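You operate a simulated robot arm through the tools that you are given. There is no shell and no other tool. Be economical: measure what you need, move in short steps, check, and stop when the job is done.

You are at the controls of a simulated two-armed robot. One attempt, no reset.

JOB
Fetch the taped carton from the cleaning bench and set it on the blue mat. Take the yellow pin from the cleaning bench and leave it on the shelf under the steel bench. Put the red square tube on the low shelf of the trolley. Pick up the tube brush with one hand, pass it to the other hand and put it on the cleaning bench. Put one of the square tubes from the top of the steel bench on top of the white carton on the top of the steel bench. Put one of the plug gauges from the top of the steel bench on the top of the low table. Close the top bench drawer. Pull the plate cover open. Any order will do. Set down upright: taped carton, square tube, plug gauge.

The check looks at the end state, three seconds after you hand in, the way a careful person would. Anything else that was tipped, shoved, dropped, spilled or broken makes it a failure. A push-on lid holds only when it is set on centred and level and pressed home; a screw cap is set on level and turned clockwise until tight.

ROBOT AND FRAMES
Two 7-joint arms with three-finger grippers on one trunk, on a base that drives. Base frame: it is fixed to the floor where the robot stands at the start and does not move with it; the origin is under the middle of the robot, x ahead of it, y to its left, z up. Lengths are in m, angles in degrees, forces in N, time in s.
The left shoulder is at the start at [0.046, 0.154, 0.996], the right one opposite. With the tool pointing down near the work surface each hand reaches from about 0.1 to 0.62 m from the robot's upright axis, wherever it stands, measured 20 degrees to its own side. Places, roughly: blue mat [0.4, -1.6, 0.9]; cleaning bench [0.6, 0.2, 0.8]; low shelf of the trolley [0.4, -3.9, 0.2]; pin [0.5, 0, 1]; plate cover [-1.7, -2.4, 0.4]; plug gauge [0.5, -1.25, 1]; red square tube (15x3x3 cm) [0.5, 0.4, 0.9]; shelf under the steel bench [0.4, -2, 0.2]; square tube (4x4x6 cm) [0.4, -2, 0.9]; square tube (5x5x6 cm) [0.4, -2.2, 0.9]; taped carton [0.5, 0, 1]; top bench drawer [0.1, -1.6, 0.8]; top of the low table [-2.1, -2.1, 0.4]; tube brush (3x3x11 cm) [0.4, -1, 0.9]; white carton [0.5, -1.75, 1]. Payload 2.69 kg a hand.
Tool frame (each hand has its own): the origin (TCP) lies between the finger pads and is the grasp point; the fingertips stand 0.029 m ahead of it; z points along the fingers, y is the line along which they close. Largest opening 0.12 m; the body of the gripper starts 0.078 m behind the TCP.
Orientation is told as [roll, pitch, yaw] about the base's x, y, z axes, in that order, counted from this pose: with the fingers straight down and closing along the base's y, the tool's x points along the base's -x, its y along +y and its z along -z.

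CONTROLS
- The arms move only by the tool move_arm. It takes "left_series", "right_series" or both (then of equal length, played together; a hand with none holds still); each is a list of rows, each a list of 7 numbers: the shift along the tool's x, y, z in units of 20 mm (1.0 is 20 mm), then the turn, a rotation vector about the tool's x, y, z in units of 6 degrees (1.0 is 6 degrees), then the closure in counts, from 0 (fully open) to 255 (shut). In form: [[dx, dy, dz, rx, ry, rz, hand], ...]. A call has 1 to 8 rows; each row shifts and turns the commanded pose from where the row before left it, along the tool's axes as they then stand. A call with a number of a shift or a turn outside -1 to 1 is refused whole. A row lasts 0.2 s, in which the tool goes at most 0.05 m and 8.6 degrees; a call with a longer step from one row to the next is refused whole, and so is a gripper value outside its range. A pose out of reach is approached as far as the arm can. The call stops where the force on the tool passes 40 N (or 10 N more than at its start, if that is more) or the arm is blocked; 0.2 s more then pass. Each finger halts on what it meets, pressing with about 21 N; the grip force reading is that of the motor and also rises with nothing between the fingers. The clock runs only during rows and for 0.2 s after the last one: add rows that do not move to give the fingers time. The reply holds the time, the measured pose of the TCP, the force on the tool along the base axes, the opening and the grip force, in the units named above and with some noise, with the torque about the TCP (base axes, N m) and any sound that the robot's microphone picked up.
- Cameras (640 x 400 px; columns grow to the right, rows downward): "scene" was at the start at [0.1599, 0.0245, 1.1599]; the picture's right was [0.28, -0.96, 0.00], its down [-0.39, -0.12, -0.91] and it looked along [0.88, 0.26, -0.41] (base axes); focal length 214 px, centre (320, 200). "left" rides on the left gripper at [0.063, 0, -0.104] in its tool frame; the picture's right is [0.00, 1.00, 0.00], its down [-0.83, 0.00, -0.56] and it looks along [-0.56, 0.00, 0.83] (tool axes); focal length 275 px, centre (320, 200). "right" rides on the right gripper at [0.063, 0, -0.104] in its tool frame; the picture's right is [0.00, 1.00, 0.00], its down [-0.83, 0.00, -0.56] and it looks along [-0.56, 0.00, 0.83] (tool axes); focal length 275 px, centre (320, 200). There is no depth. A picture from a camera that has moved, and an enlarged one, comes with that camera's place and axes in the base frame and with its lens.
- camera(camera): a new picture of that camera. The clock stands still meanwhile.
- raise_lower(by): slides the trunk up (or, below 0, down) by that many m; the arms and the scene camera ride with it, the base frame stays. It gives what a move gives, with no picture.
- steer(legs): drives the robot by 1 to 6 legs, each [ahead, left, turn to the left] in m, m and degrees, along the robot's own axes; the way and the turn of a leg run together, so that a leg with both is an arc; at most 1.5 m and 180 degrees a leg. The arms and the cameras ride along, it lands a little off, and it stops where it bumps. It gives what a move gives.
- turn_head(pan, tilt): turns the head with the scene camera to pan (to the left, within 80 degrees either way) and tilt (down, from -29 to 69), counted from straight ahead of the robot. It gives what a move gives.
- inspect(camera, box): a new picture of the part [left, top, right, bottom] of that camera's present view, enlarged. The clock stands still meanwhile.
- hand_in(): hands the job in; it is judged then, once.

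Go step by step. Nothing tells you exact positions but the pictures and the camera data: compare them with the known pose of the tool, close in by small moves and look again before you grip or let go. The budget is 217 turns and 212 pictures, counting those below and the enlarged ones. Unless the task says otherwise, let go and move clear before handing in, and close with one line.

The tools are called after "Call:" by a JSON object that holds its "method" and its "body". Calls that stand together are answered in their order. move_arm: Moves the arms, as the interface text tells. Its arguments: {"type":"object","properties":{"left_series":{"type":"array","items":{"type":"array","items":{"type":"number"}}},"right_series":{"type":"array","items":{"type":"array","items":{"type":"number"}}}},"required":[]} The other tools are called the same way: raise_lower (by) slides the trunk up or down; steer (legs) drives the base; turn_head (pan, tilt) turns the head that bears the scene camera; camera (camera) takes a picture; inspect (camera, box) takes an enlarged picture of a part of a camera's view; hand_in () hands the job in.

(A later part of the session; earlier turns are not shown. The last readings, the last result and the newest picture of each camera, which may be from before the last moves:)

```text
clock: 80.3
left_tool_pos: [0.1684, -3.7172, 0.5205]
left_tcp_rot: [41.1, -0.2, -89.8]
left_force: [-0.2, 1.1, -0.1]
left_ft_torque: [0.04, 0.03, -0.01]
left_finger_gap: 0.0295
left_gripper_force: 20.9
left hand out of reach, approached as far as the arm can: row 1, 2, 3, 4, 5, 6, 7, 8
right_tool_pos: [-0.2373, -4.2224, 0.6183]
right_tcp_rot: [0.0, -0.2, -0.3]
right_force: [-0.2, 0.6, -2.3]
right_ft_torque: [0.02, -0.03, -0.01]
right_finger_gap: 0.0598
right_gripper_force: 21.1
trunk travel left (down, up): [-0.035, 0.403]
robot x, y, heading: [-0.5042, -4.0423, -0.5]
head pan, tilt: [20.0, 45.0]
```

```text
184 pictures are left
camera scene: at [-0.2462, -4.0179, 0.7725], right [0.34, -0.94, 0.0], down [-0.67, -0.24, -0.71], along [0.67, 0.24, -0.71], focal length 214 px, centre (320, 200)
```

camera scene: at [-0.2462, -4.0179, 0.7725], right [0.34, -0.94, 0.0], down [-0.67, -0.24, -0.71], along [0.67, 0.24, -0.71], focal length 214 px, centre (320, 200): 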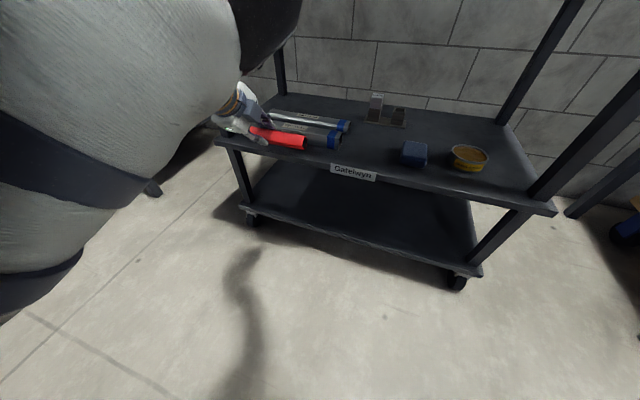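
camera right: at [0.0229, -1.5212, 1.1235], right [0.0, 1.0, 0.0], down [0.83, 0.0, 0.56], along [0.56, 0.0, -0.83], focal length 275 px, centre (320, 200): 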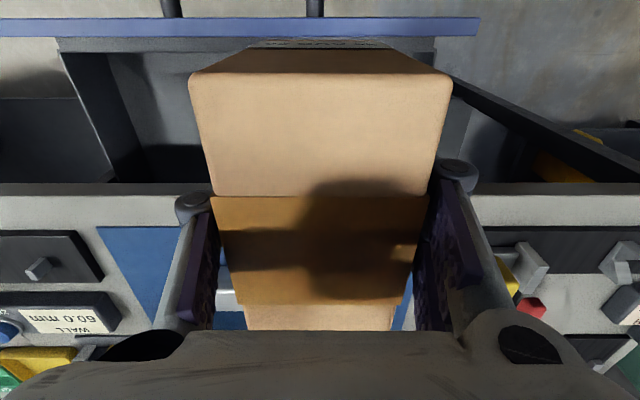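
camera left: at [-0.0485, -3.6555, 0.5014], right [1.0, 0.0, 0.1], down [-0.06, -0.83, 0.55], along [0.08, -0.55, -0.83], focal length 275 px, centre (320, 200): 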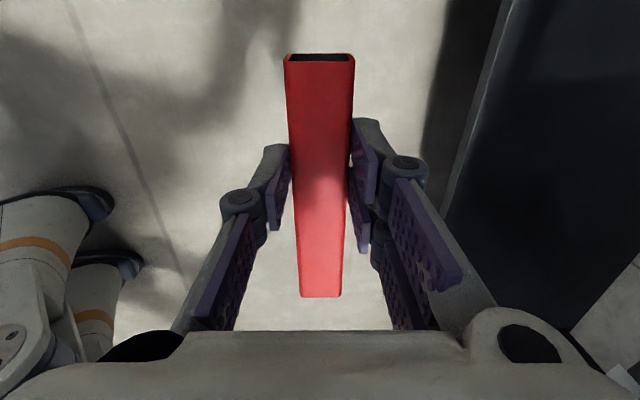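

The tube is hovering over the mid shelf; I back straight off at once into open space.

Call:
{"method": "steer", "body": {"legs": [[-0.4, 0, 0]]}}

Call:
{"method": "camera", "body": {"camera": "scene"}}

```text
clock: 82.8
left_tool_pos: [-0.2307, -3.7148, 0.5211]
left_tcp_rot: [41.0, -0.2, -89.7]
left_force: [-0.1, 0.0, -1.4]
left_ft_torque: [0.01, 0.05, 0.04]
left_finger_gap: 0.0296
left_gripper_force: 20.0
right_tool_pos: [-0.636, -4.2209, 0.6181]
right_tcp_rot: [0.0, -0.1, -0.4]
right_force: [-0.3, 0.5, -2.3]
right_ft_torque: [0.05, 0.0, -0.01]
right_finger_gap: 0.0597
right_gripper_force: 21.2
trunk travel left (down, up): [-0.035, 0.403]
robot x, y, heading: [-0.9029, -4.0399, -0.3]
head pan, tilt: [20.0, 45.0]
```

```text
183 pictures are left
camera scene: at [-0.6444, -4.0157, 0.7725], right [0.34, -0.94, 0.0], down [-0.67, -0.24, -0.71], along [0.67, 0.24, -0.71], focal length 214 px, centre (320, 200)
```

scene: 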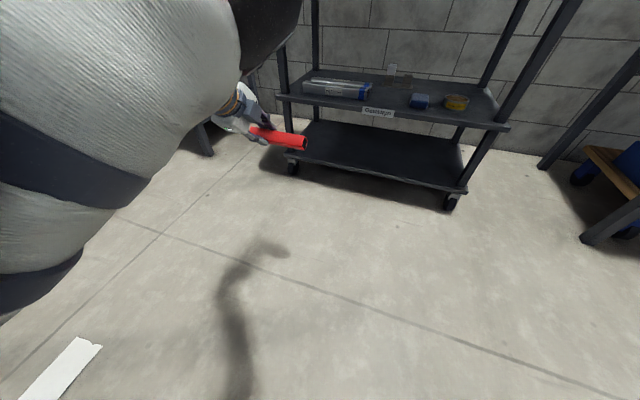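

Nothing was disturbed. The arm is stretched; I pull the hand back and down in open space.

Call:
{"method": "move_arm", "body": {"left_series": [[0, -0.75, -0.66, 0, 0, 0, 255], [0, -0.75, -0.66, 0, 0, 0, 255], [0, -0.75, -0.66, 0, 0, 0, 255], [0, -0.75, -0.66, 0, 0, 0, 255], [0, -0.75, -0.66, 0, 0, 0, 255], [0, -0.75, -0.66, 0, 0, 0, 255], [0, -0.66, 0.75, 0, 0, 0, 255], [0, -0.66, 0.75, 0, 0, 0, 255]]}}

```text
clock: 84.6
left_tool_pos: [-0.2457, -3.6831, 0.526]
left_tcp_rot: [40.9, -0.2, -89.7]
left_force: [-0.9, 0.4, -1.5]
left_ft_torque: [0.04, -0.01, 0.02]
left_finger_gap: 0.0298
left_gripper_force: 20.6
left hand out of reach, approached as far as the arm can: row 1, 2, 3, 4, 5, 6, 7, 8
right_tool_pos: [-0.6347, -4.2191, 0.6184]
right_tcp_rot: [0.0, -0.2, -0.4]
right_force: [-1.0, -0.6, -2.5]
right_ft_torque: [0.01, -0.03, -0.03]
right_finger_gap: 0.0597
right_gripper_force: 21.2
trunk travel left (down, up): [-0.035, 0.403]
robot x, y, heading: [-0.8988, -4.037, -0.4]
head pan, tilt: [20.0, 45.0]
```

Call:
{"method": "turn_head", "body": {"pan": 60, "tilt": 40}}

Call:
{"method": "camera", "body": {"camera": "scene"}}

```text
clock: 85.6
left_tool_pos: [-0.2453, -3.6821, 0.5256]
left_tcp_rot: [41.0, -0.3, -89.7]
left_force: [-0.1, 0.0, -0.3]
left_ft_torque: [0.02, 0.03, 0.0]
left_finger_gap: 0.0295
left_gripper_force: 21.2
right_tool_pos: [-0.6352, -4.2191, 0.6192]
right_tcp_rot: [0.1, -0.1, -0.4]
right_force: [-0.5, 0.1, -1.6]
right_ft_torque: [0.0, -0.01, 0.0]
right_finger_gap: 0.0595
right_gripper_force: 20.8
trunk travel left (down, up): [-0.035, 0.403]
robot x, y, heading: [-0.9019, -4.0374, -0.5]
head pan, tilt: [60.0, 40.0]
```

```text
182 pictures are left
camera scene: at [-0.678, -3.9698, 0.7798], right [0.86, -0.5, 0.0], down [-0.32, -0.56, -0.77], along [0.39, 0.66, -0.64], focal length 214 px, centre (320, 200)
```

scene: 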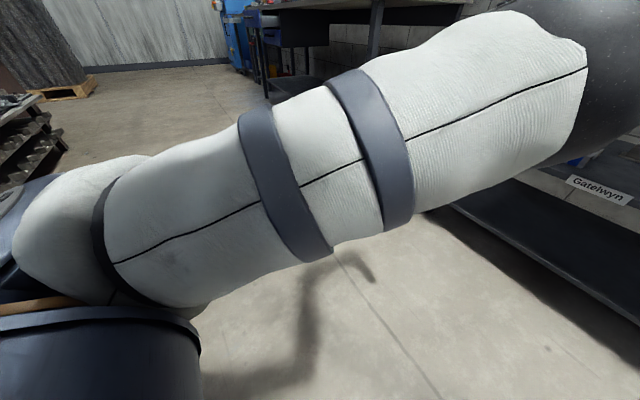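

The wrist seems limited in forward tilt here. I return the hand towards vertical and explore what tilt works low down, in open space.

Call:
{"method": "move_arm", "body": {"left_series": [[0, 0, 0, 1, 0, 0, 255], [0, 0, 0, 1, 0, 0, 255], [0, 0, 0, 1, 0, 0, 255], [0, 0, 0, 1, 0, 0, 255], [0, 0, 0, 0, 0, 0, 255]]}}

Call:
{"method": "move_arm", "body": {"left_series": [[0, -0.3, 1, 0, 0, 0, 255], [0, -0.3, 1, 0, 0, 0, 255], [0, -0.3, 1, 0, 0, 0, 255], [0, -0.3, 1, 0, 0, 0, 255], [0, -0.3, 1, 0, 0, 0, 255], [0, -0.3, 1, 0, 0, 0, 255]]}}

```text
clock: 86.8
left_tool_pos: [-0.247, -3.6826, 0.5265]
left_tcp_rot: [17.0, -0.3, -89.7]
left_force: [0.4, -0.4, -1.6]
left_ft_torque: [0.02, 0.03, 0.01]
left_finger_gap: 0.0297
left_gripper_force: 21.2
right_tool_pos: [-0.637, -4.2195, 0.6197]
right_tcp_rot: [0.0, -0.1, -0.2]
right_force: [-0.4, -0.7, -1.7]
right_ft_torque: [0.02, -0.01, 0.01]
right_finger_gap: 0.0597
right_gripper_force: 21.5
trunk travel left (down, up): [-0.035, 0.403]
robot x, y, heading: [-0.8995, -4.0403, -0.2]
head pan, tilt: [60.0, 40.0]
```

```text
clock: 88.2
left_tool_pos: [-0.2456, -3.683, 0.4003]
left_tcp_rot: [17.1, -0.2, -89.7]
left_force: [-1.0, -0.1, -1.0]
left_ft_torque: [0.0, -0.02, 0.01]
left_finger_gap: 0.0294
left_gripper_force: 20.7
right_tool_pos: [-0.636, -4.2204, 0.6184]
right_tcp_rot: [0.0, 0.0, -0.3]
right_force: [-0.9, -0.1, -1.2]
right_ft_torque: [-0.01, 0.02, -0.01]
right_finger_gap: 0.0598
right_gripper_force: 21.0
trunk travel left (down, up): [-0.035, 0.403]
robot x, y, heading: [-0.903, -4.0417, -0.4]
head pan, tilt: [60.0, 40.0]
```

Call:
{"method": "move_arm", "body": {"left_series": [[0, -0.3, 1, 0, 0, 0, 255], [0, -0.3, 1, 0, 0, 0, 255], [0, -0.3, 1, 0, 0, 0, 255], [0, -0.3, 1, 0, 0, 0, 255], [0, -0.3, 1, 0, 0, 0, 255], [0, -0.3, 1, 0, 0, 0, 255]]}}

Call:
{"method": "move_arm", "body": {"left_series": [[0, 0, 0, -1, 0, 0, 255], [0, 0, 0, -1, 0, 0, 255], [0, 0, 0, -1, 0, 0, 255], [0, 0, 0, 0, 0, 0, 255]]}}

```text
clock: 89.6
left_tool_pos: [-0.2446, -3.6849, 0.2754]
left_tcp_rot: [17.0, -0.2, -89.8]
left_force: [-1.0, -0.8, -1.3]
left_ft_torque: [0.06, 0.03, 0.03]
left_finger_gap: 0.0296
left_gripper_force: 20.8
right_tool_pos: [-0.6359, -4.2191, 0.6191]
right_tcp_rot: [0.0, -0.2, -0.3]
right_force: [0.5, -0.5, -1.2]
right_ft_torque: [0.01, -0.03, -0.01]
right_finger_gap: 0.0598
right_gripper_force: 20.7
trunk travel left (down, up): [-0.035, 0.403]
robot x, y, heading: [-0.9019, -4.0426, -0.5]
head pan, tilt: [60.0, 40.0]
```

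```text
clock: 90.6
left_tool_pos: [-0.2451, -3.6828, 0.2762]
left_tcp_rot: [35.1, -0.2, -89.7]
left_force: [-0.1, -0.3, -0.3]
left_ft_torque: [0.02, 0.01, 0.01]
left_finger_gap: 0.0299
left_gripper_force: 21.0
right_tool_pos: [-0.6354, -4.2199, 0.6183]
right_tcp_rot: [0.0, -0.1, -0.2]
right_force: [0.7, -0.9, -2.9]
right_ft_torque: [-0.01, -0.01, -0.01]
right_finger_gap: 0.0598
right_gripper_force: 21.1
trunk travel left (down, up): [-0.035, 0.403]
robot x, y, heading: [-0.9004, -4.0393, -0.4]
head pan, tilt: [60.0, 40.0]
```

Tilt works at this stretched pose. I tilt to 44°, raise a touch, and drive forward so the tube comes over the low shelf.

Call:
{"method": "move_arm", "body": {"left_series": [[0, 0, 0, -1, 0, 0, 255], [0, 0, 0, -0.5, 0, 0, 255], [0, 0.7, -0.7, 0, 0, 0, 255], [0, 0.7, -0.7, 0, 0, 0, 255], [0, 0, 0, 0, 0, 0, 255]]}}

Call:
{"method": "steer", "body": {"legs": [[0.22, -0.15, 0]]}}

Call:
{"method": "turn_head", "body": {"pan": 25, "tilt": 40}}

Call:
{"method": "camera", "body": {"camera": "scene"}}

Call:
{"method": "camera", "body": {"camera": "left"}}

```text
clock: 91.8
left_tool_pos: [-0.2445, -3.6831, 0.3145]
left_tcp_rot: [44.0, -0.2, -89.7]
left_force: [-0.3, 0.1, -0.5]
left_ft_torque: [0.0, 0.04, 0.02]
left_finger_gap: 0.0297
left_gripper_force: 20.6
right_tool_pos: [-0.6362, -4.2197, 0.6182]
right_tcp_rot: [0.0, -0.1, -0.2]
right_force: [0.4, -0.4, -1.3]
right_ft_torque: [-0.02, 0.01, 0.0]
right_finger_gap: 0.0598
right_gripper_force: 21.3
trunk travel left (down, up): [-0.035, 0.403]
robot x, y, heading: [-0.8988, -4.0398, -0.3]
head pan, tilt: [60.0, 40.0]
```

```text
clock: 93.7
left_tool_pos: [-0.0287, -3.8339, 0.314]
left_tcp_rot: [44.0, -0.2, -89.7]
left_force: [-0.4, 0.2, -0.1]
left_ft_torque: [0.01, 0.03, 0.03]
left_finger_gap: 0.0298
left_gripper_force: 21.3
right_tool_pos: [-0.419, -4.371, 0.6175]
right_tcp_rot: [0.1, -0.1, -0.4]
right_force: [0.8, 0.5, -2.6]
right_ft_torque: [0.02, 0.01, -0.01]
right_finger_gap: 0.0595
right_gripper_force: 20.8
trunk travel left (down, up): [-0.035, 0.403]
robot x, y, heading: [-0.6869, -4.1918, -0.6]
head pan, tilt: [60.0, 40.0]
```

```text
clock: 94.7
left_tool_pos: [-0.0278, -3.8349, 0.3146]
left_tcp_rot: [44.0, -0.2, -89.7]
left_force: [-0.5, -1.2, -1.1]
left_ft_torque: [0.02, 0.03, 0.01]
left_finger_gap: 0.0297
left_gripper_force: 20.5
right_tool_pos: [-0.4189, -4.3703, 0.6187]
right_tcp_rot: [0.1, -0.1, -0.3]
right_force: [0.1, -0.1, -2.1]
right_ft_torque: [0.02, 0.02, 0.01]
right_finger_gap: 0.0594
right_gripper_force: 21.0
trunk travel left (down, up): [-0.035, 0.403]
robot x, y, heading: [-0.6825, -4.1909, 0.0]
head pan, tilt: [25.0, 40.0]
```

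```text
181 pictures are left
camera scene: at [-0.4272, -4.1584, 0.7798], right [0.42, -0.91, 0.0], down [-0.58, -0.27, -0.77], along [0.7, 0.32, -0.64], focal length 214 px, centre (320, 200)
```

scene: 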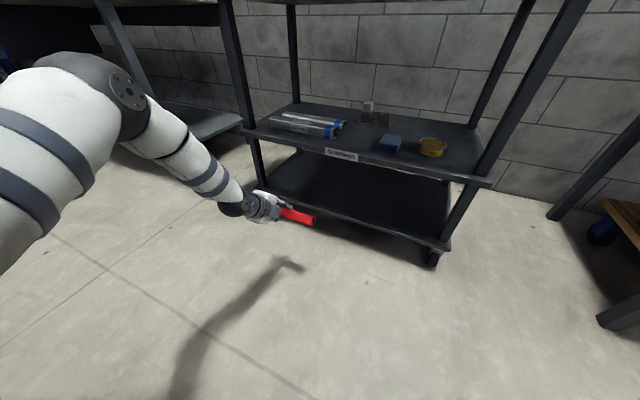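

```text
180 pictures are left
camera left: at [-0.1006, -3.7728, 0.3891], right [0.72, 0.0, 0.69], down [-0.39, -0.83, 0.4], along [0.58, -0.56, -0.6], focal length 275 px, centre (320, 200)
```

left: 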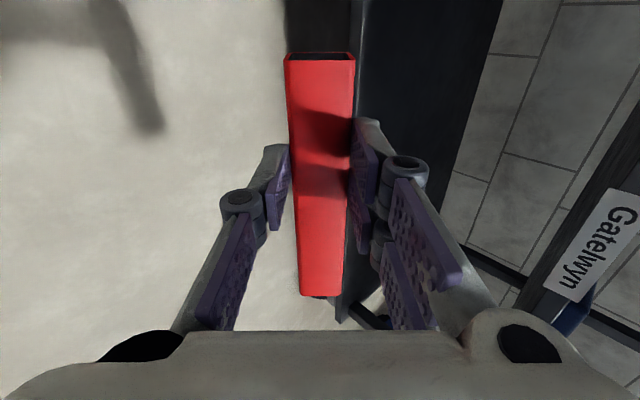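

Clear view: shelf edge x≈0.17, z≈0.2. I drive forward 0.26 so the tube is over the shelf.

Call:
{"method": "steer", "body": {"legs": [[0.26, 0, 0]]}}

Call:
{"method": "camera", "body": {"camera": "left"}}

Call:
{"method": "camera", "body": {"camera": "scene"}}

```text
clock: 96.6
left_tool_pos: [0.2312, -3.8368, 0.3152]
left_tcp_rot: [44.1, -0.2, -89.8]
left_force: [1.0, -0.5, -0.7]
left_ft_torque: [-0.01, 0.04, 0.0]
left_finger_gap: 0.0296
left_gripper_force: 20.8
right_tool_pos: [-0.1616, -4.3716, 0.6182]
right_tcp_rot: [-0.1, -0.1, -0.3]
right_force: [0.2, -0.7, -2.1]
right_ft_torque: [0.0, 0.03, -0.01]
right_finger_gap: 0.0597
right_gripper_force: 20.8
trunk travel left (down, up): [-0.035, 0.403]
robot x, y, heading: [-0.4271, -4.1944, -0.1]
head pan, tilt: [25.0, 40.0]
```

```text
179 pictures are left
camera left: at [0.1578, -3.7746, 0.3892], right [0.72, 0.0, 0.69], down [-0.39, -0.83, 0.4], along [0.58, -0.56, -0.6], focal length 275 px, centre (320, 200)
```

left: 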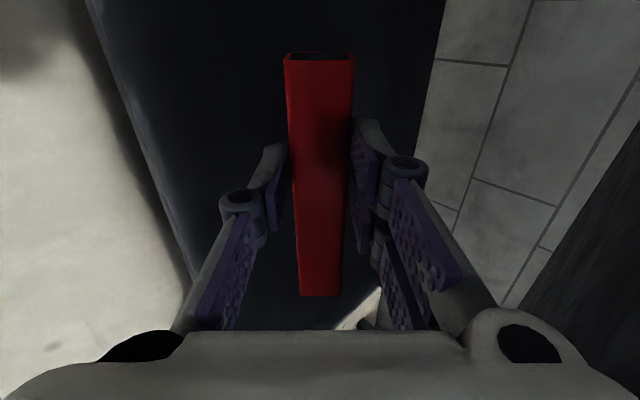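

```text
178 pictures are left
camera scene: at [-0.1691, -4.1599, 0.7798], right [0.42, -0.91, 0.0], down [-0.58, -0.27, -0.77], along [0.7, 0.32, -0.64], focal length 214 px, centre (320, 200)
```

scene: 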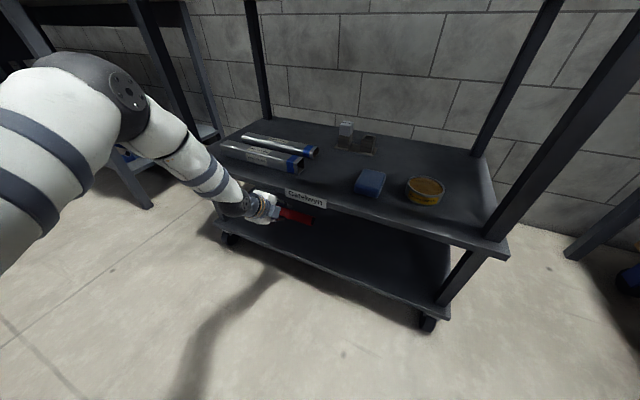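

Over the shelf now. I lower toward it in small steps.

Call:
{"method": "move_arm", "body": {"left_series": [[0, -0.35, 0.36, 0, 0, 0, 255], [0, -0.35, 0.36, 0, 0, 0, 255], [0, -0.35, 0.36, 0, 0, 0, 255], [0, -0.35, 0.36, 0, 0, 0, 255], [0, -0.35, 0.36, 0, 0, 0, 255], [0, -0.35, 0.36, 0, 0, 0, 255]]}}

Call:
{"method": "move_arm", "body": {"left_series": [[0, -0.18, 0.18, 0, 0, 0, 255], [0, -0.18, 0.18, 0, 0, 0, 255], [0, -0.18, 0.18, 0, 0, 0, 255], [0, 0, 0, 0, 0, 0, 255]]}}

Call:
{"method": "camera", "body": {"camera": "left"}}

```text
clock: 98.0
left_tool_pos: [0.2296, -3.8355, 0.2545]
left_tcp_rot: [44.0, -0.2, -89.9]
left_force: [0.8, -0.2, -1.1]
left_ft_torque: [0.02, 0.05, 0.01]
left_finger_gap: 0.0295
left_gripper_force: 21.3
right_tool_pos: [-0.1613, -4.3715, 0.6183]
right_tcp_rot: [-0.1, 0.0, -0.3]
right_force: [0.3, -0.4, -2.7]
right_ft_torque: [0.01, 0.01, 0.02]
right_finger_gap: 0.0597
right_gripper_force: 21.2
trunk travel left (down, up): [-0.035, 0.403]
robot x, y, heading: [-0.4245, -4.1933, -0.3]
head pan, tilt: [25.0, 40.0]
```

```text
clock: 99.0
left_tool_pos: [0.2289, -3.8355, 0.2389]
left_tcp_rot: [44.0, -0.2, -89.8]
left_force: [0.2, 0.3, -0.9]
left_ft_torque: [0.05, 0.02, 0.02]
left_finger_gap: 0.0295
left_gripper_force: 20.4
right_tool_pos: [-0.1598, -4.3715, 0.6186]
right_tcp_rot: [0.0, -0.1, -0.4]
right_force: [-1.1, -0.3, -1.5]
right_ft_torque: [0.03, 0.01, 0.02]
right_finger_gap: 0.0598
right_gripper_force: 21.2
trunk travel left (down, up): [-0.035, 0.403]
robot x, y, heading: [-0.4252, -4.1927, -0.4]
head pan, tilt: [25.0, 40.0]
```

```text
177 pictures are left
camera left: at [0.1574, -3.7749, 0.3132], right [0.72, 0.0, 0.69], down [-0.39, -0.83, 0.4], along [0.58, -0.56, -0.6], focal length 275 px, centre (320, 200)
```

left: 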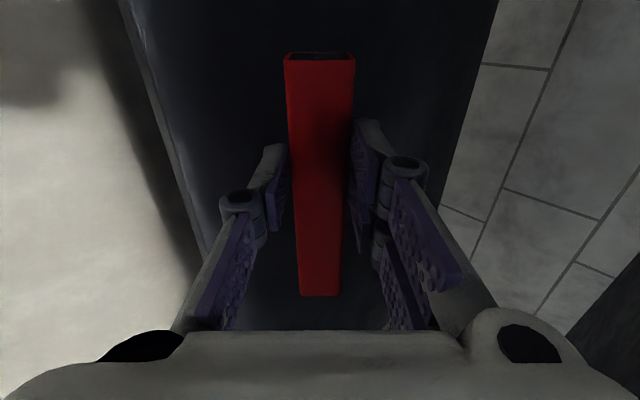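

Call:
{"method": "move_arm", "body": {"left_series": [[0, -0.18, 0.18, 0, 0, 0, 255], [0, -0.18, 0.18, 0, 0, 0, 255], [0, -0.18, 0.18, 0, 0, 0, 255], [0, -0.18, 0.18, 0, 0, 0, 255], [0, -0.18, 0.18, 0, 0, 0, 255], [0, -0.18, 0.18, 0, 0, 0, 255]]}}

```text
clock: 100.4
left_tool_pos: [0.2294, -3.836, 0.2092]
left_tcp_rot: [43.9, -0.2, -89.8]
left_force: [0.1, -0.5, 0.0]
left_ft_torque: [-0.03, -0.02, 0.0]
left_finger_gap: 0.0297
left_gripper_force: 20.7
right_tool_pos: [-0.1613, -4.3716, 0.6184]
right_tcp_rot: [0.1, 0.0, -0.3]
right_force: [-0.4, 0.2, -2.3]
right_ft_torque: [0.03, -0.01, 0.0]
right_finger_gap: 0.0597
right_gripper_force: 21.3
trunk travel left (down, up): [-0.035, 0.403]
robot x, y, heading: [-0.4222, -4.1926, -0.3]
head pan, tilt: [25.0, 40.0]
```

Call:
{"method": "move_arm", "body": {"left_series": [[0, -0.14, 0.14, 0, 0, 0, 255], [0, -0.14, 0.14, 0, 0, 0, 255], [0, -0.14, 0.14, 0, 0, 0, 255], [0, -0.14, 0.14, 0, 0, 0, 255], [0, -0.14, 0.14, 0, 0, 0, 255]]}}

Call:
{"method": "inspect", "body": {"camera": "scene", "box": [200, 150, 360, 260]}}

```text
clock: 101.6
left_tool_pos: [0.2314, -3.8363, 0.1927]
left_tcp_rot: [44.7, -0.3, -89.8]
left_force: [-4.3, -1.1, 22.6]
left_ft_torque: [-0.14, -0.38, -0.11]
left_finger_gap: 0.0299
left_gripper_force: 21.4
right_tool_pos: [-0.1633, -4.3718, 0.6176]
right_tcp_rot: [-0.1, -0.3, -0.3]
right_force: [0.6, 0.0, -2.7]
right_ft_torque: [0.01, -0.02, 0.03]
right_finger_gap: 0.0599
right_gripper_force: 21.2
trunk travel left (down, up): [-0.035, 0.403]
robot x, y, heading: [-0.4267, -4.1943, -0.5]
head pan, tilt: [25.0, 40.0]
```

```text
3.64 times, centred on (280, 205) of scene
camera zoom: at [-0.1707, -4.1606, 0.7805], right [0.42, -0.91, 0.0], down [-0.58, -0.27, -0.77], along [0.7, 0.32, -0.64], focal length 780 px, centre (466, 182)
```

zoom: 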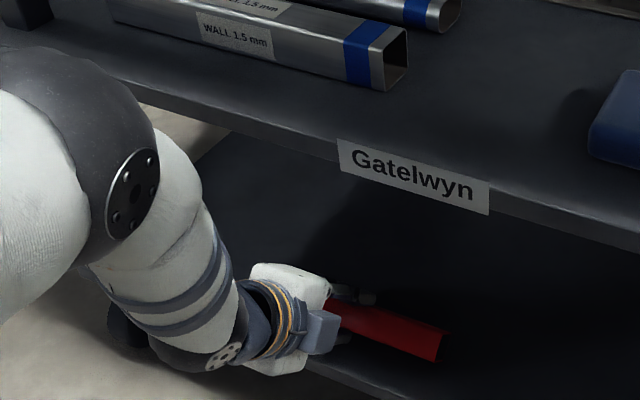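

Contact with the shelf. I ease up slightly, open, and withdraw along the fingers.

Call:
{"method": "move_arm", "body": {"left_series": [[0, 0.18, -0.18, 0, 0, 0, 255], [0, 0.15, -0.15, 0, 0, 0, 130], [0, 0.1, -0.1, 0, 0, 0, 130], [0, 0, -0.5, 0, 0, 0, 110], [0, 0, -1, 0, 0, 0, 110], [0, 0, -1, 0, 0, 0, 110], [0, 0, -1, 0, 0, 0, 110]]}}

Call:
{"method": "camera", "body": {"camera": "left"}}

```text
clock: 103.2
left_tool_pos: [0.1805, -3.8372, 0.2511]
left_tcp_rot: [44.1, -0.2, -89.7]
left_force: [0.0, 0.6, 0.3]
left_ft_torque: [0.0, 0.02, 0.0]
left_finger_gap: 0.0685
left_gripper_force: 0.0
right_tool_pos: [-0.1617, -4.3719, 0.6185]
right_tcp_rot: [0.0, -0.1, -0.2]
right_force: [-0.5, 0.0, -2.0]
right_ft_torque: [0.0, 0.02, 0.02]
right_finger_gap: 0.0598
right_gripper_force: 21.3
trunk travel left (down, up): [-0.035, 0.403]
robot x, y, heading: [-0.4278, -4.1936, -0.4]
head pan, tilt: [25.0, 40.0]
```

```text
175 pictures are left
camera left: at [0.1081, -3.7757, 0.3258], right [0.72, 0.0, 0.69], down [-0.39, -0.83, 0.4], along [0.58, -0.56, -0.6], focal length 275 px, centre (320, 200)
```

left: 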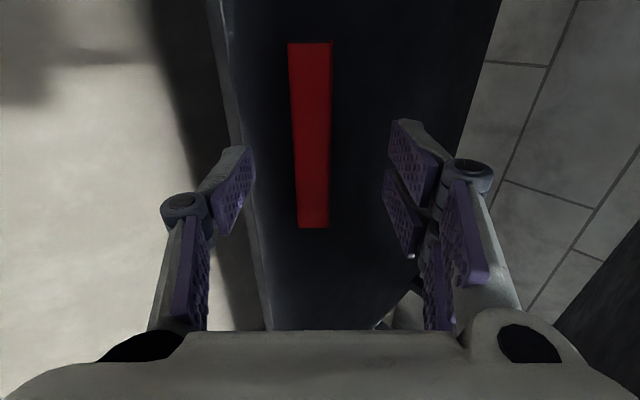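

The red tube lies on the low shelf. I back out, straighten the left hand, raise the trunk and drive back toward the steel bench.

Call:
{"method": "steer", "body": {"legs": [[-0.3, 0, 0]]}}

Call:
{"method": "move_arm", "body": {"left_series": [[0, 0, 0, 1, 0, 0, 110], [0, 0, 0, 1, 0, 0, 110], [0, 0, 0, 1, 0, 0, 110], [0, 0, 0, 1, 0, 0, 110], [0, 0, 0, 1, 0, 0, 255], [0, 0, 0, 1, 0, 0, 255], [0, 0, 0, 1, 0, 0, 255], [0, 0, 0, 0.33, 0, 0, 255]]}}

Call:
{"method": "move_arm", "body": {"left_series": [[0, 0, -1, 0, 0, -1, 255], [0, 0, -1, 0, 0, -1, 255], [0, 0, -1, 0, 0, -1, 255], [0, 0, -1, 0, 0, -1, 255], [0, 0, -1, 0, 0, -1, 255], [0, 0, -1, 0, 0, -1, 255], [0, 0, -1, 0, 0, -1, 255], [0, 0, -1, 0, 0, -1, 255]]}}

Call:
{"method": "raise_lower", "body": {"by": 0.33}}

Call:
{"method": "steer", "body": {"legs": [[0, 1.2, 0], [0, 1.24, 0]]}}

```text
clock: 105.3
left_tool_pos: [-0.1233, -3.835, 0.2501]
left_tcp_rot: [44.0, -0.2, -89.7]
left_force: [-0.6, -0.2, 0.1]
left_ft_torque: [0.02, -0.01, 0.04]
left_finger_gap: 0.0683
left_gripper_force: 0.0
right_tool_pos: [-0.4647, -4.3691, 0.6188]
right_tcp_rot: [0.0, -0.1, -0.3]
right_force: [0.0, 0.7, -2.6]
right_ft_torque: [0.02, 0.0, 0.0]
right_finger_gap: 0.0598
right_gripper_force: 20.9
trunk travel left (down, up): [-0.035, 0.403]
robot x, y, heading: [-0.7263, -4.1936, -0.4]
head pan, tilt: [25.0, 40.0]
```

```text
clock: 107.1
left_tool_pos: [-0.1234, -3.8356, 0.2509]
left_tcp_rot: [-0.1, -0.2, -89.7]
left_force: [-0.3, -0.8, 0.6]
left_ft_torque: [-0.01, 0.01, 0.01]
left_finger_gap: 0.0
left_gripper_force: 20.8
right_tool_pos: [-0.4639, -4.3695, 0.6187]
right_tcp_rot: [0.1, 0.0, -0.2]
right_force: [-0.2, -0.1, -2.2]
right_ft_torque: [0.03, 0.02, -0.02]
right_finger_gap: 0.0598
right_gripper_force: 20.9
trunk travel left (down, up): [-0.035, 0.403]
robot x, y, heading: [-0.7282, -4.1876, -0.3]
head pan, tilt: [25.0, 40.0]
```

```text
clock: 108.9
left_tool_pos: [-0.1231, -3.8349, 0.4113]
left_tcp_rot: [-0.3, -0.1, -41.5]
left_force: [-0.3, -1.1, -0.3]
left_ft_torque: [0.01, -0.01, -0.04]
left_finger_gap: 0.0
left_gripper_force: 21.0
right_tool_pos: [-0.465, -4.3696, 0.6197]
right_tcp_rot: [0.0, -0.1, -0.3]
right_force: [-0.2, 0.6, -2.0]
right_ft_torque: [0.03, 0.01, 0.0]
right_finger_gap: 0.0598
right_gripper_force: 21.1
trunk travel left (down, up): [-0.035, 0.403]
robot x, y, heading: [-0.7316, -4.1915, -0.2]
head pan, tilt: [25.0, 40.0]
```

```text
clock: 112.1
left_tool_pos: [-0.1117, -3.8347, 0.8138]
left_tcp_rot: [4.6, -5.4, -42.0]
left_force: [-0.2, -0.8, 0.1]
left_ft_torque: [0.0, 0.0, 0.06]
left_finger_gap: 0.0
left_gripper_force: 20.4
right_tool_pos: [-0.4654, -4.3708, 0.9482]
right_tcp_rot: [0.0, -0.1, -0.2]
right_force: [0.2, 0.2, -2.0]
right_ft_torque: [-0.01, -0.01, -0.01]
right_finger_gap: 0.0599
right_gripper_force: 20.7
trunk travel left (down, up): [-0.365, 0.073]
robot x, y, heading: [-0.7288, -4.1926, -0.2]
head pan, tilt: [25.0, 40.0]
```

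```text
clock: 131.2
left_tool_pos: [-0.0724, -1.3722, 0.8142]
left_tcp_rot: [4.5, -5.5, -42.8]
left_force: [-0.7, -0.3, 0.2]
left_ft_torque: [0.02, 0.01, 0.02]
left_finger_gap: 0.0001
left_gripper_force: 21.2
right_tool_pos: [-0.4342, -1.9022, 0.9491]
right_tcp_rot: [0.0, -0.1, -1.1]
right_force: [0.0, -1.2, -2.4]
right_ft_torque: [0.04, -0.03, 0.04]
right_finger_gap: 0.0597
right_gripper_force: 21.2
trunk travel left (down, up): [-0.365, 0.073]
robot x, y, heading: [-0.6961, -1.7181, -0.8]
head pan, tilt: [25.0, 40.0]
```

I'm back by the drawer. I look at hand versus drawer front.

Call:
{"method": "turn_head", "body": {"pan": 20, "tilt": 35}}

Call:
{"method": "camera", "body": {"camera": "scene"}}

```text
clock: 131.8
left_tool_pos: [-0.0733, -1.3721, 0.8141]
left_tcp_rot: [4.6, -5.5, -42.8]
left_force: [-1.2, 0.0, 0.4]
left_ft_torque: [0.03, -0.04, 0.02]
left_finger_gap: 0.0
left_gripper_force: 21.2
right_tool_pos: [-0.4334, -1.9044, 0.9489]
right_tcp_rot: [0.0, -0.2, -1.0]
right_force: [0.4, -0.3, -2.4]
right_ft_torque: [0.02, -0.01, 0.01]
right_finger_gap: 0.0598
right_gripper_force: 21.6
trunk travel left (down, up): [-0.365, 0.073]
robot x, y, heading: [-0.6942, -1.7203, -1.1]
head pan, tilt: [20.0, 35.0]
```

```text
174 pictures are left
camera scene: at [-0.541, -1.6954, 1.1426], right [0.33, -0.95, 0.0], down [-0.54, -0.19, -0.82], along [0.77, 0.27, -0.57], focal length 214 px, centre (320, 200)
```

scene: 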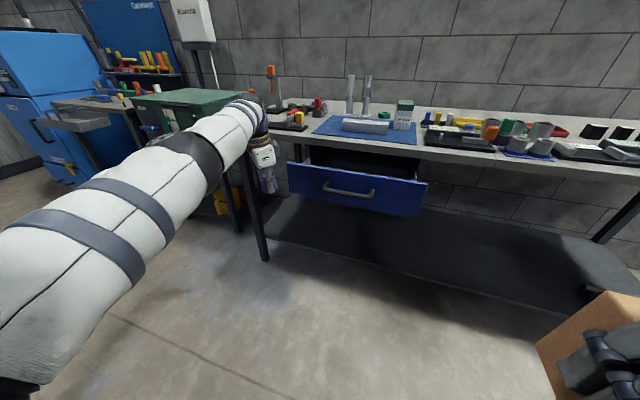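

I shift right so the closed left fingers face the drawer front left of the handle, then drive forward gently to push it.

Call:
{"method": "steer", "body": {"legs": [[0, -0.1, 1], [0.12, 0, 0]]}}

Call:
{"method": "camera", "body": {"camera": "scene"}}

```text
clock: 134.1
left_tool_pos: [0.0414, -1.4625, 0.8135]
left_tcp_rot: [4.6, -5.6, -41.7]
left_force: [0.3, -0.2, -0.4]
left_ft_torque: [-0.01, 0.04, -0.05]
left_finger_gap: 0.0
left_gripper_force: 21.3
right_tool_pos: [-0.3091, -1.9982, 0.9486]
right_tcp_rot: [0.1, -0.1, 0.0]
right_force: [0.1, 1.1, -1.7]
right_ft_torque: [0.01, 0.03, 0.0]
right_finger_gap: 0.0595
right_gripper_force: 21.2
trunk travel left (down, up): [-0.365, 0.073]
robot x, y, heading: [-0.5744, -1.822, -0.1]
head pan, tilt: [20.0, 35.0]
```

```text
173 pictures are left
camera scene: at [-0.4215, -1.7926, 1.1425], right [0.34, -0.94, 0.0], down [-0.54, -0.2, -0.82], along [0.77, 0.28, -0.57], focal length 214 px, centre (320, 200)
```

scene: 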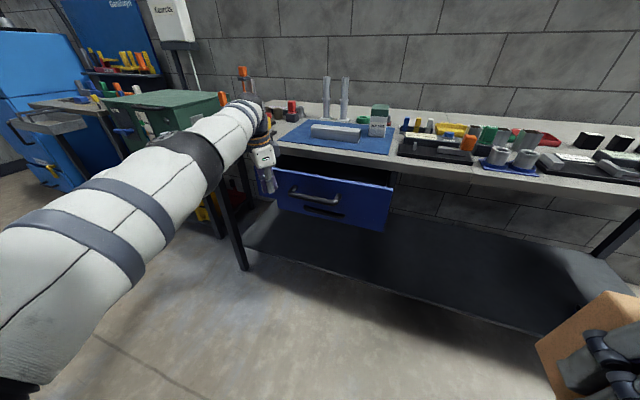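

Call:
{"method": "steer", "body": {"legs": [[0.08, 0, 0]]}}

Call:
{"method": "camera", "body": {"camera": "scene"}}

Call:
{"method": "inspect", "body": {"camera": "scene", "box": [220, 110, 400, 250]}}

```text
clock: 135.1
left_tool_pos: [0.1197, -1.461, 0.8144]
left_tcp_rot: [4.6, -5.5, -41.7]
left_force: [0.7, 0.4, -0.5]
left_ft_torque: [-0.01, 0.02, 0.01]
left_finger_gap: 0.0001
left_gripper_force: 20.8
right_tool_pos: [-0.2307, -1.9988, 0.9489]
right_tcp_rot: [0.0, -0.1, 0.1]
right_force: [-0.7, -0.2, -2.7]
right_ft_torque: [-0.01, 0.02, 0.04]
right_finger_gap: 0.0597
right_gripper_force: 21.3
trunk travel left (down, up): [-0.365, 0.073]
robot x, y, heading: [-0.4975, -1.8231, -0.2]
head pan, tilt: [20.0, 35.0]
```

```text
172 pictures are left
camera scene: at [-0.3424, -1.7924, 1.1425], right [0.34, -0.94, 0.0], down [-0.54, -0.2, -0.82], along [0.77, 0.28, -0.57], focal length 214 px, centre (320, 200)
```

scene: 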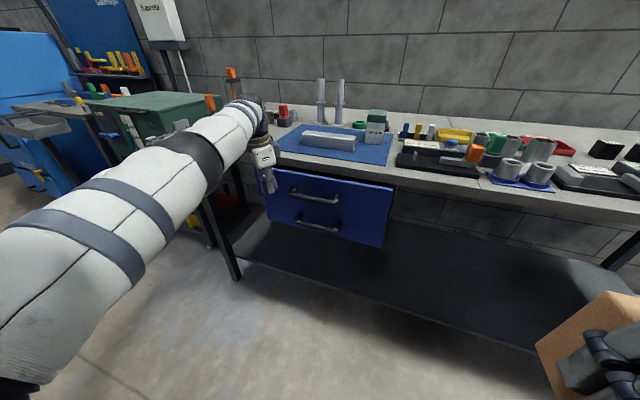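

```text
2.86 times, centred on (310, 180) of scene
camera zoom: at [-0.3424, -1.7924, 1.1425], right [0.34, -0.94, 0.0], down [-0.54, -0.2, -0.82], along [0.77, 0.28, -0.57], focal length 613 px, centre (349, 257)
```

zoom: 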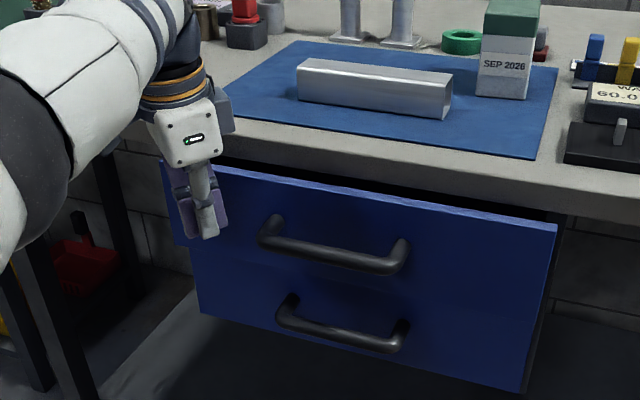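

Call:
{"method": "steer", "body": {"legs": [[0.025, 0, 0]]}}

Call:
{"method": "inspect", "body": {"camera": "scene", "box": [220, 110, 400, 250]}}

```text
clock: 135.9
left_tool_pos: [0.1447, -1.4618, 0.8139]
left_tcp_rot: [4.6, -5.4, -41.7]
left_force: [-0.2, 0.1, 0.6]
left_ft_torque: [0.0, 0.04, 0.0]
left_finger_gap: 0.0002
left_gripper_force: 20.7
right_tool_pos: [-0.2067, -1.9984, 0.9494]
right_tcp_rot: [-0.1, -0.1, 0.1]
right_force: [0.4, -1.1, -1.6]
right_ft_torque: [0.03, 0.04, 0.02]
right_finger_gap: 0.0595
right_gripper_force: 21.3
trunk travel left (down, up): [-0.365, 0.073]
robot x, y, heading: [-0.4708, -1.8194, 0.0]
head pan, tilt: [20.0, 35.0]
```

```text
2.86 times, centred on (310, 180) of scene
camera zoom: at [-0.3177, -1.7924, 1.1425], right [0.34, -0.94, 0.0], down [-0.54, -0.2, -0.82], along [0.77, 0.28, -0.57], focal length 613 px, centre (349, 257)
```

zoom: 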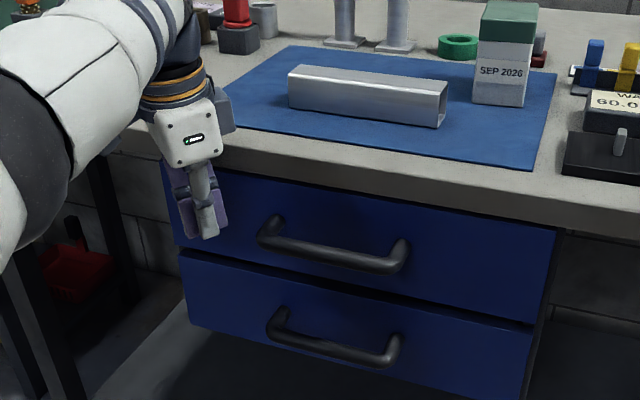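

Call:
{"method": "steer", "body": {"legs": [[0.02, 0, 0]]}}

Call:
{"method": "inspect", "body": {"camera": "scene", "box": [220, 110, 400, 250]}}

```text
clock: 136.8
left_tool_pos: [0.1561, -1.4595, 0.816]
left_tcp_rot: [3.7, -4.7, -41.4]
left_force: [-6.7, -3.1, 3.6]
left_ft_torque: [0.21, -0.49, 0.02]
left_finger_gap: 0.0
left_gripper_force: 20.8
right_tool_pos: [-0.1899, -1.9993, 0.9495]
right_tcp_rot: [-0.1, -0.1, 0.1]
right_force: [-0.8, 0.5, -1.8]
right_ft_torque: [-0.01, 0.0, -0.03]
right_finger_gap: 0.0597
right_gripper_force: 21.2
trunk travel left (down, up): [-0.365, 0.073]
robot x, y, heading: [-0.4547, -1.8196, 0.1]
head pan, tilt: [20.0, 35.0]
stopped in leg 1: the force on the tool passed its limit at 87 N (the readings are from after the stop); the commanded pose is now the measured one
```

```text
2.86 times, centred on (310, 180) of scene
camera zoom: at [-0.3027, -1.7926, 1.1428], right [0.34, -0.94, 0.0], down [-0.54, -0.2, -0.82], along [0.77, 0.28, -0.57], focal length 613 px, centre (349, 257)
```

zoom: 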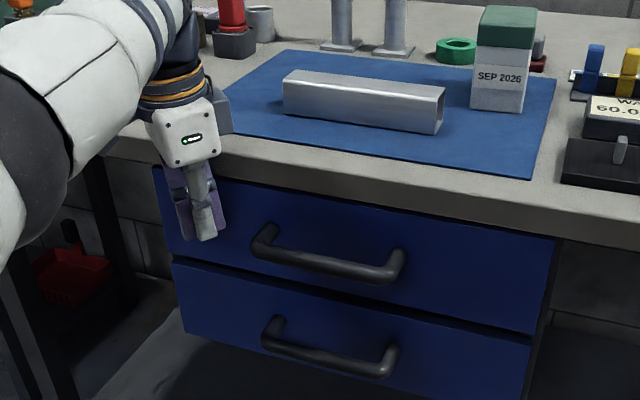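

The drawer is shut (hit its stop). I back off, lift and retract the left hand, and raise the carton.

Call:
{"method": "steer", "body": {"legs": [[-0.2, 0, 0]]}}

Call:
{"method": "move_arm", "body": {"left_series": [[0.74, -0.67, -0.5, 0, 0, 0, 255], [0.74, -0.67, -0.5, 0, 0, 0, 255], [0.74, -0.67, -0.5, 0, 0, 0, 255], [0.74, -0.67, -0.5, 0, 0, 0, 255], [0.74, -0.67, -0.5, 0, 0, 0, 255], [0.74, -0.67, -0.5, 0, 0, 0, 255], [0.74, -0.67, -0.5, 0, 0, 0, 255], [0.74, -0.67, -0.5, 0, 0, 0, 255]], "right_series": [[0, 0, -1, 0, 0, 0, 255], [0, 0, -1, 0, 0, 0, 255], [0, 0, -0.5, 0, 0, 0, 255], [0, 1, 0, 0, 0, 0, 255], [0, 1, 0, 0, 0, 0, 255], [0, 1, 0, 0, 0, 0, 255], [0, 1, 0, 0, 0, 0, 255], [0, 1, 0, 0, 0, 0, 255]]}}

Call:
{"method": "move_arm", "body": {"left_series": [[0, 0, -0.8, 0, 0, -1, 255], [0, 0, -0.8, 0, 0, -1, 255], [0, 0, -0.8, 0, 0, -1, 255], [0, 0, -0.8, 0, 0, -1, 255], [0, 0, -0.8, 0, 0, -1, 255], [0, 0, -0.8, 0, 0, -1, 255], [0, 0, -0.8, 0, 0, -1, 255]]}}

Call:
{"method": "move_arm", "body": {"left_series": [[1, 0, 0, 0, 0, 0, 255], [1, 0, 0, 0, 0, 0, 255], [1, 0, 0, 0, 0, 0, 255], [1, 0, 0, 0, 0, 0, 255], [1, 0, 0, 0, 0, 0, 255], [1, 0, 0, 0, 0, 0, 255], [1, 0, 0, 0, 0, 0, 255], [1, 0, 0, 0, 0, 0, 255]]}}

```text
clock: 138.4
left_tool_pos: [-0.046, -1.46, 0.8151]
left_tcp_rot: [3.7, -4.9, -41.2]
left_force: [-0.1, -0.2, 0.5]
left_ft_torque: [0.02, -0.01, 0.01]
left_finger_gap: 0.0
left_gripper_force: 21.1
right_tool_pos: [-0.3896, -1.9978, 0.949]
right_tcp_rot: [-0.1, -0.2, 0.1]
right_force: [0.9, 0.8, -2.1]
right_ft_torque: [-0.02, -0.04, -0.01]
right_finger_gap: 0.0599
right_gripper_force: 21.0
trunk travel left (down, up): [-0.365, 0.073]
robot x, y, heading: [-0.6569, -1.8208, 0.0]
head pan, tilt: [20.0, 35.0]
```

```text
clock: 140.2
left_tool_pos: [-0.2119, -1.4616, 0.8759]
left_tcp_rot: [3.8, -4.9, -41.4]
left_force: [0.4, -0.2, -0.2]
left_ft_torque: [0.03, 0.03, -0.03]
left_finger_gap: 0.0002
left_gripper_force: 21.4
right_tool_pos: [-0.3893, -1.8965, 0.999]
right_tcp_rot: [-0.1, -0.2, 0.3]
right_force: [0.3, 0.5, -2.4]
right_ft_torque: [0.02, -0.04, 0.0]
right_finger_gap: 0.0598
right_gripper_force: 21.1
trunk travel left (down, up): [-0.365, 0.073]
robot x, y, heading: [-0.6528, -1.82, 0.4]
head pan, tilt: [20.0, 35.0]
```

```text
clock: 141.8
left_tool_pos: [-0.2253, -1.4606, 0.9873]
left_tcp_rot: [-0.5, -6.1, 0.9]
left_force: [0.2, -1.3, -1.2]
left_ft_torque: [0.0, 0.02, 0.0]
left_finger_gap: 0.0
left_gripper_force: 20.9
right_tool_pos: [-0.3905, -1.8979, 0.998]
right_tcp_rot: [-0.1, -0.2, 0.2]
right_force: [0.5, 0.1, -2.0]
right_ft_torque: [0.02, -0.06, 0.02]
right_finger_gap: 0.0595
right_gripper_force: 20.9
trunk travel left (down, up): [-0.365, 0.073]
robot x, y, heading: [-0.6587, -1.8205, 0.3]
head pan, tilt: [20.0, 35.0]
```

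```text
clock: 143.6
left_tool_pos: [-0.3709, -1.4302, 0.9639]
left_tcp_rot: [-0.8, -6.0, 1.2]
left_force: [0.2, -0.3, -0.1]
left_ft_torque: [0.02, 0.01, -0.01]
left_finger_gap: 0.0
left_gripper_force: 21.5
left hand out of reach, approached as far as the arm can: row 4, 5, 6, 7, 8
right_tool_pos: [-0.3896, -1.899, 0.9988]
right_tcp_rot: [-0.1, -0.3, 0.2]
right_force: [-1.2, 0.4, -1.9]
right_ft_torque: [-0.01, -0.01, -0.02]
right_finger_gap: 0.0596
right_gripper_force: 20.6
trunk travel left (down, up): [-0.365, 0.073]
robot x, y, heading: [-0.6559, -1.8201, 0.3]
head pan, tilt: [20.0, 35.0]
```

Now I drive to the placing spot.

Call:
{"method": "steer", "body": {"legs": [[0, 0.4, 0], [0.45, 0, 0]]}}

Call:
{"method": "turn_head", "body": {"pan": 0, "tilt": 45}}

Call:
{"method": "camera", "body": {"camera": "scene"}}

Call:
{"method": "camera", "body": {"camera": "left"}}

```text
clock: 149.6
left_tool_pos: [0.0785, -1.0238, 0.9662]
left_tcp_rot: [-0.6, -6.0, 0.9]
left_force: [0.1, 0.6, 0.3]
left_ft_torque: [-0.06, 0.04, 0.0]
left_finger_gap: 0.0002
left_gripper_force: 20.6
right_tool_pos: [0.0581, -1.491, 0.9975]
right_tcp_rot: [-0.1, -0.2, 0.2]
right_force: [1.0, -0.1, -2.3]
right_ft_torque: [0.02, 0.0, 0.02]
right_finger_gap: 0.0597
right_gripper_force: 20.5
trunk travel left (down, up): [-0.365, 0.073]
robot x, y, heading: [-0.2075, -1.4146, 0.2]
head pan, tilt: [20.0, 35.0]
```

```text
clock: 150.4
left_tool_pos: [0.0784, -1.0246, 0.9652]
left_tcp_rot: [-0.6, -5.8, 0.8]
left_force: [0.9, 0.9, 0.2]
left_ft_torque: [-0.02, 0.01, -0.03]
left_finger_gap: 0.0002
left_gripper_force: 21.0
right_tool_pos: [0.058, -1.4922, 0.998]
right_tcp_rot: [-0.1, -0.1, 0.1]
right_force: [0.0, 0.7, -1.3]
right_ft_torque: [0.0, -0.03, 0.02]
right_finger_gap: 0.0596
right_gripper_force: 21.0
trunk travel left (down, up): [-0.365, 0.073]
robot x, y, heading: [-0.2114, -1.4143, 0.3]
head pan, tilt: [0.0, 45.0]
```

```text
168 pictures are left
camera scene: at [-0.0508, -1.382, 1.1619], right [0.37, -0.93, 0.0], down [-0.36, -0.14, -0.92], along [0.86, 0.34, -0.39], focal length 214 px, centre (320, 200)
```

scene: 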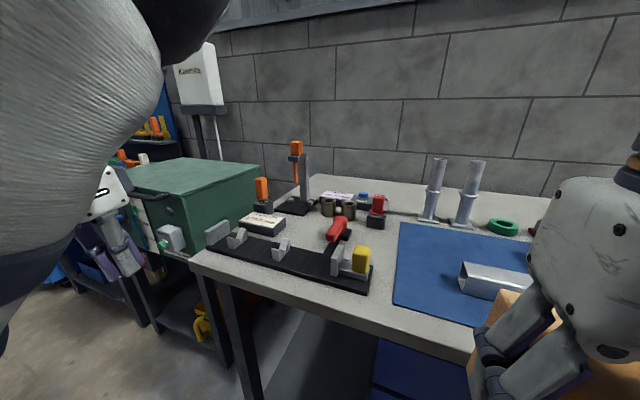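

```text
167 pictures are left
camera left: at [0.0047, -1.0254, 1.0621], right [-0.01, 1.0, -0.01], down [0.77, 0.01, 0.64], along [0.64, 0.0, -0.77], focal length 275 px, centre (320, 200)
```

left: 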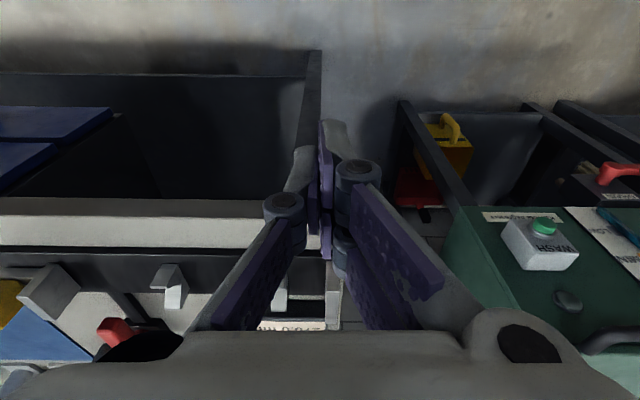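

Positions confirmed. I creep forward 8 cm and extend the carton over the free left-back part of the mat.

Call:
{"method": "steer", "body": {"legs": [[0.08, 0, 0]]}}

Call:
{"method": "move_arm", "body": {"right_series": [[-1, 0.12, 0, 0, 0, 0, 255], [-1, 0.12, 0, 0, 0, 0, 255], [-1, 0.12, 0, 0, 0, 0, 255], [-1, 0.12, 0, 0, 0, 0, 255], [-1, 0.12, 0, 0, 0, 0, 255], [-1, 0.12, 0, 0, 0, 0, 255], [-1, 0.12, 0, 0, 0, 0, 255], [-1, 0.12, 0, 0, 0, 0, 255]]}}

Call:
{"method": "move_arm", "body": {"right_series": [[-1, 0.12, 0, 0, 0, 0, 255], [-1, 0.12, 0, 0, 0, 0, 255], [-1, 0.12, 0, 0, 0, 0, 255], [-1, 0.12, 0, 0, 0, 0, 255], [-1, 0.12, 0, 0, 0, 0, 255], [-1, 0.12, 0, 0, 0, 0, 255]]}}

Call:
{"method": "camera", "body": {"camera": "right"}}

Call:
{"method": "camera", "body": {"camera": "scene"}}

```text
clock: 151.5
left_tool_pos: [0.1575, -1.0244, 0.9658]
left_tcp_rot: [-0.6, -5.7, 0.8]
left_force: [0.0, 0.3, 0.2]
left_ft_torque: [0.01, 0.01, 0.01]
left_finger_gap: 0.0
left_gripper_force: 21.5
right_tool_pos: [0.1378, -1.4918, 0.9984]
right_tcp_rot: [-0.1, -0.1, 0.1]
right_force: [0.4, 0.1, -1.7]
right_ft_torque: [0.0, 0.03, 0.0]
right_finger_gap: 0.0595
right_gripper_force: 21.2
trunk travel left (down, up): [-0.365, 0.073]
robot x, y, heading: [-0.1296, -1.4174, -0.0]
head pan, tilt: [0.0, 45.0]
```

```text
clock: 153.3
left_tool_pos: [0.1583, -1.0235, 0.9642]
left_tcp_rot: [-0.8, -5.4, 0.9]
left_force: [-0.6, 0.5, -0.6]
left_ft_torque: [-0.03, 0.03, -0.02]
left_finger_gap: 0.0002
left_gripper_force: 20.9
right_tool_pos: [0.2966, -1.4721, 0.9979]
right_tcp_rot: [-0.1, -0.1, 0.1]
right_force: [-1.3, -1.3, -1.5]
right_ft_torque: [-0.01, 0.01, -0.02]
right_finger_gap: 0.0597
right_gripper_force: 21.0
trunk travel left (down, up): [-0.365, 0.073]
robot x, y, heading: [-0.1324, -1.4125, -0.1]
head pan, tilt: [0.0, 45.0]
```

```text
clock: 154.7
left_tool_pos: [0.1578, -1.0239, 0.9647]
left_tcp_rot: [-0.5, -5.4, 0.9]
left_force: [-0.1, 0.1, -0.5]
left_ft_torque: [0.02, 0.0, 0.01]
left_finger_gap: 0.0001
left_gripper_force: 21.2
right_tool_pos: [0.4046, -1.4584, 0.995]
right_tcp_rot: [-0.2, -0.1, 0.2]
right_force: [0.3, 0.0, -2.4]
right_ft_torque: [0.03, 0.02, 0.0]
right_finger_gap: 0.0595
right_gripper_force: 20.8
right hand out of reach, approached as far as the arm can: row 6
trunk travel left (down, up): [-0.365, 0.073]
robot x, y, heading: [-0.1282, -1.4173, 0.2]
head pan, tilt: [0.0, 45.0]
```

```text
166 pictures are left
camera right: at [0.342, -1.4597, 1.0999], right [-0.01, 1.0, 0.0], down [0.83, 0.01, 0.56], along [0.56, 0.0, -0.83], focal length 275 px, centre (320, 200)
```

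right: 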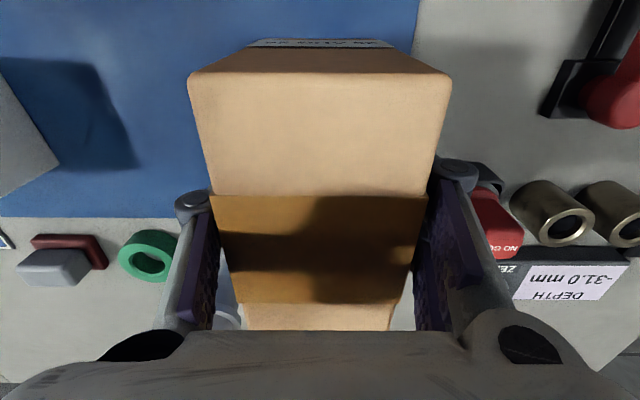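

```text
165 pictures are left
camera scene: at [0.0292, -1.3842, 1.162], right [0.34, -0.94, 0.0], down [-0.36, -0.13, -0.92], along [0.87, 0.32, -0.39], focal length 214 px, centre (320, 200)
```

scene: 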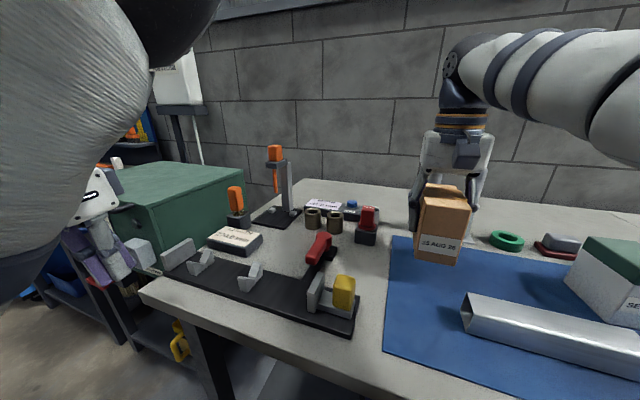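

The carton is above free mat. I lower it in steps until it touches.

Call:
{"method": "move_arm", "body": {"right_series": [[0, 0, 0.8, 0, 0, 0, 255], [0, 0, 0.8, 0, 0, 0, 255], [0, 0, 0.8, 0, 0, 0, 255], [0, 0, 0.6, 0, 0, 0, 255], [0, 0, 0.2, 0, 0, 0, 255], [0, 0, 0.2, 0, 0, 0, 255]]}}

Call:
{"method": "inspect", "body": {"camera": "scene", "box": [360, 160, 520, 290]}}

```text
clock: 156.1
left_tool_pos: [0.1553, -1.0241, 0.9636]
left_tcp_rot: [-0.6, -5.5, 0.8]
left_force: [-0.3, 0.2, 0.5]
left_ft_torque: [0.03, -0.01, 0.01]
left_finger_gap: 0.0001
left_gripper_force: 21.1
right_tool_pos: [0.4033, -1.4597, 0.9288]
right_tcp_rot: [-0.1, -0.4, 0.1]
right_force: [-0.1, 0.9, 22.0]
right_ft_torque: [0.05, -0.02, -0.04]
right_finger_gap: 0.0596
right_gripper_force: 20.8
trunk travel left (down, up): [-0.365, 0.073]
robot x, y, heading: [-0.1295, -1.4148, 0.4]
head pan, tilt: [0.0, 45.0]
```

```text
3.08 times, centred on (440, 225) of scene
camera zoom: at [0.0279, -1.3841, 1.1626], right [0.34, -0.94, 0.0], down [-0.36, -0.13, -0.92], along [0.87, 0.31, -0.38], focal length 660 px, centre (-49, 123)
```

zoom: 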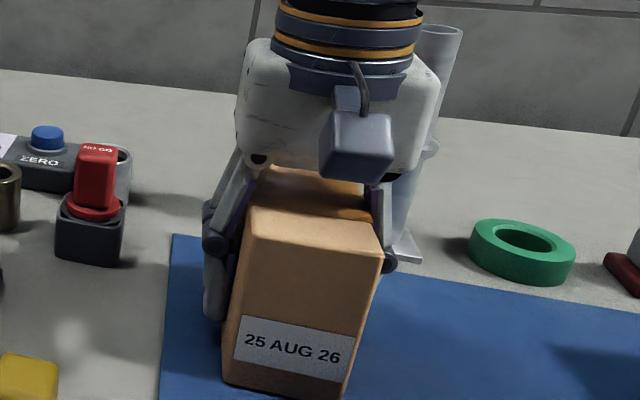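

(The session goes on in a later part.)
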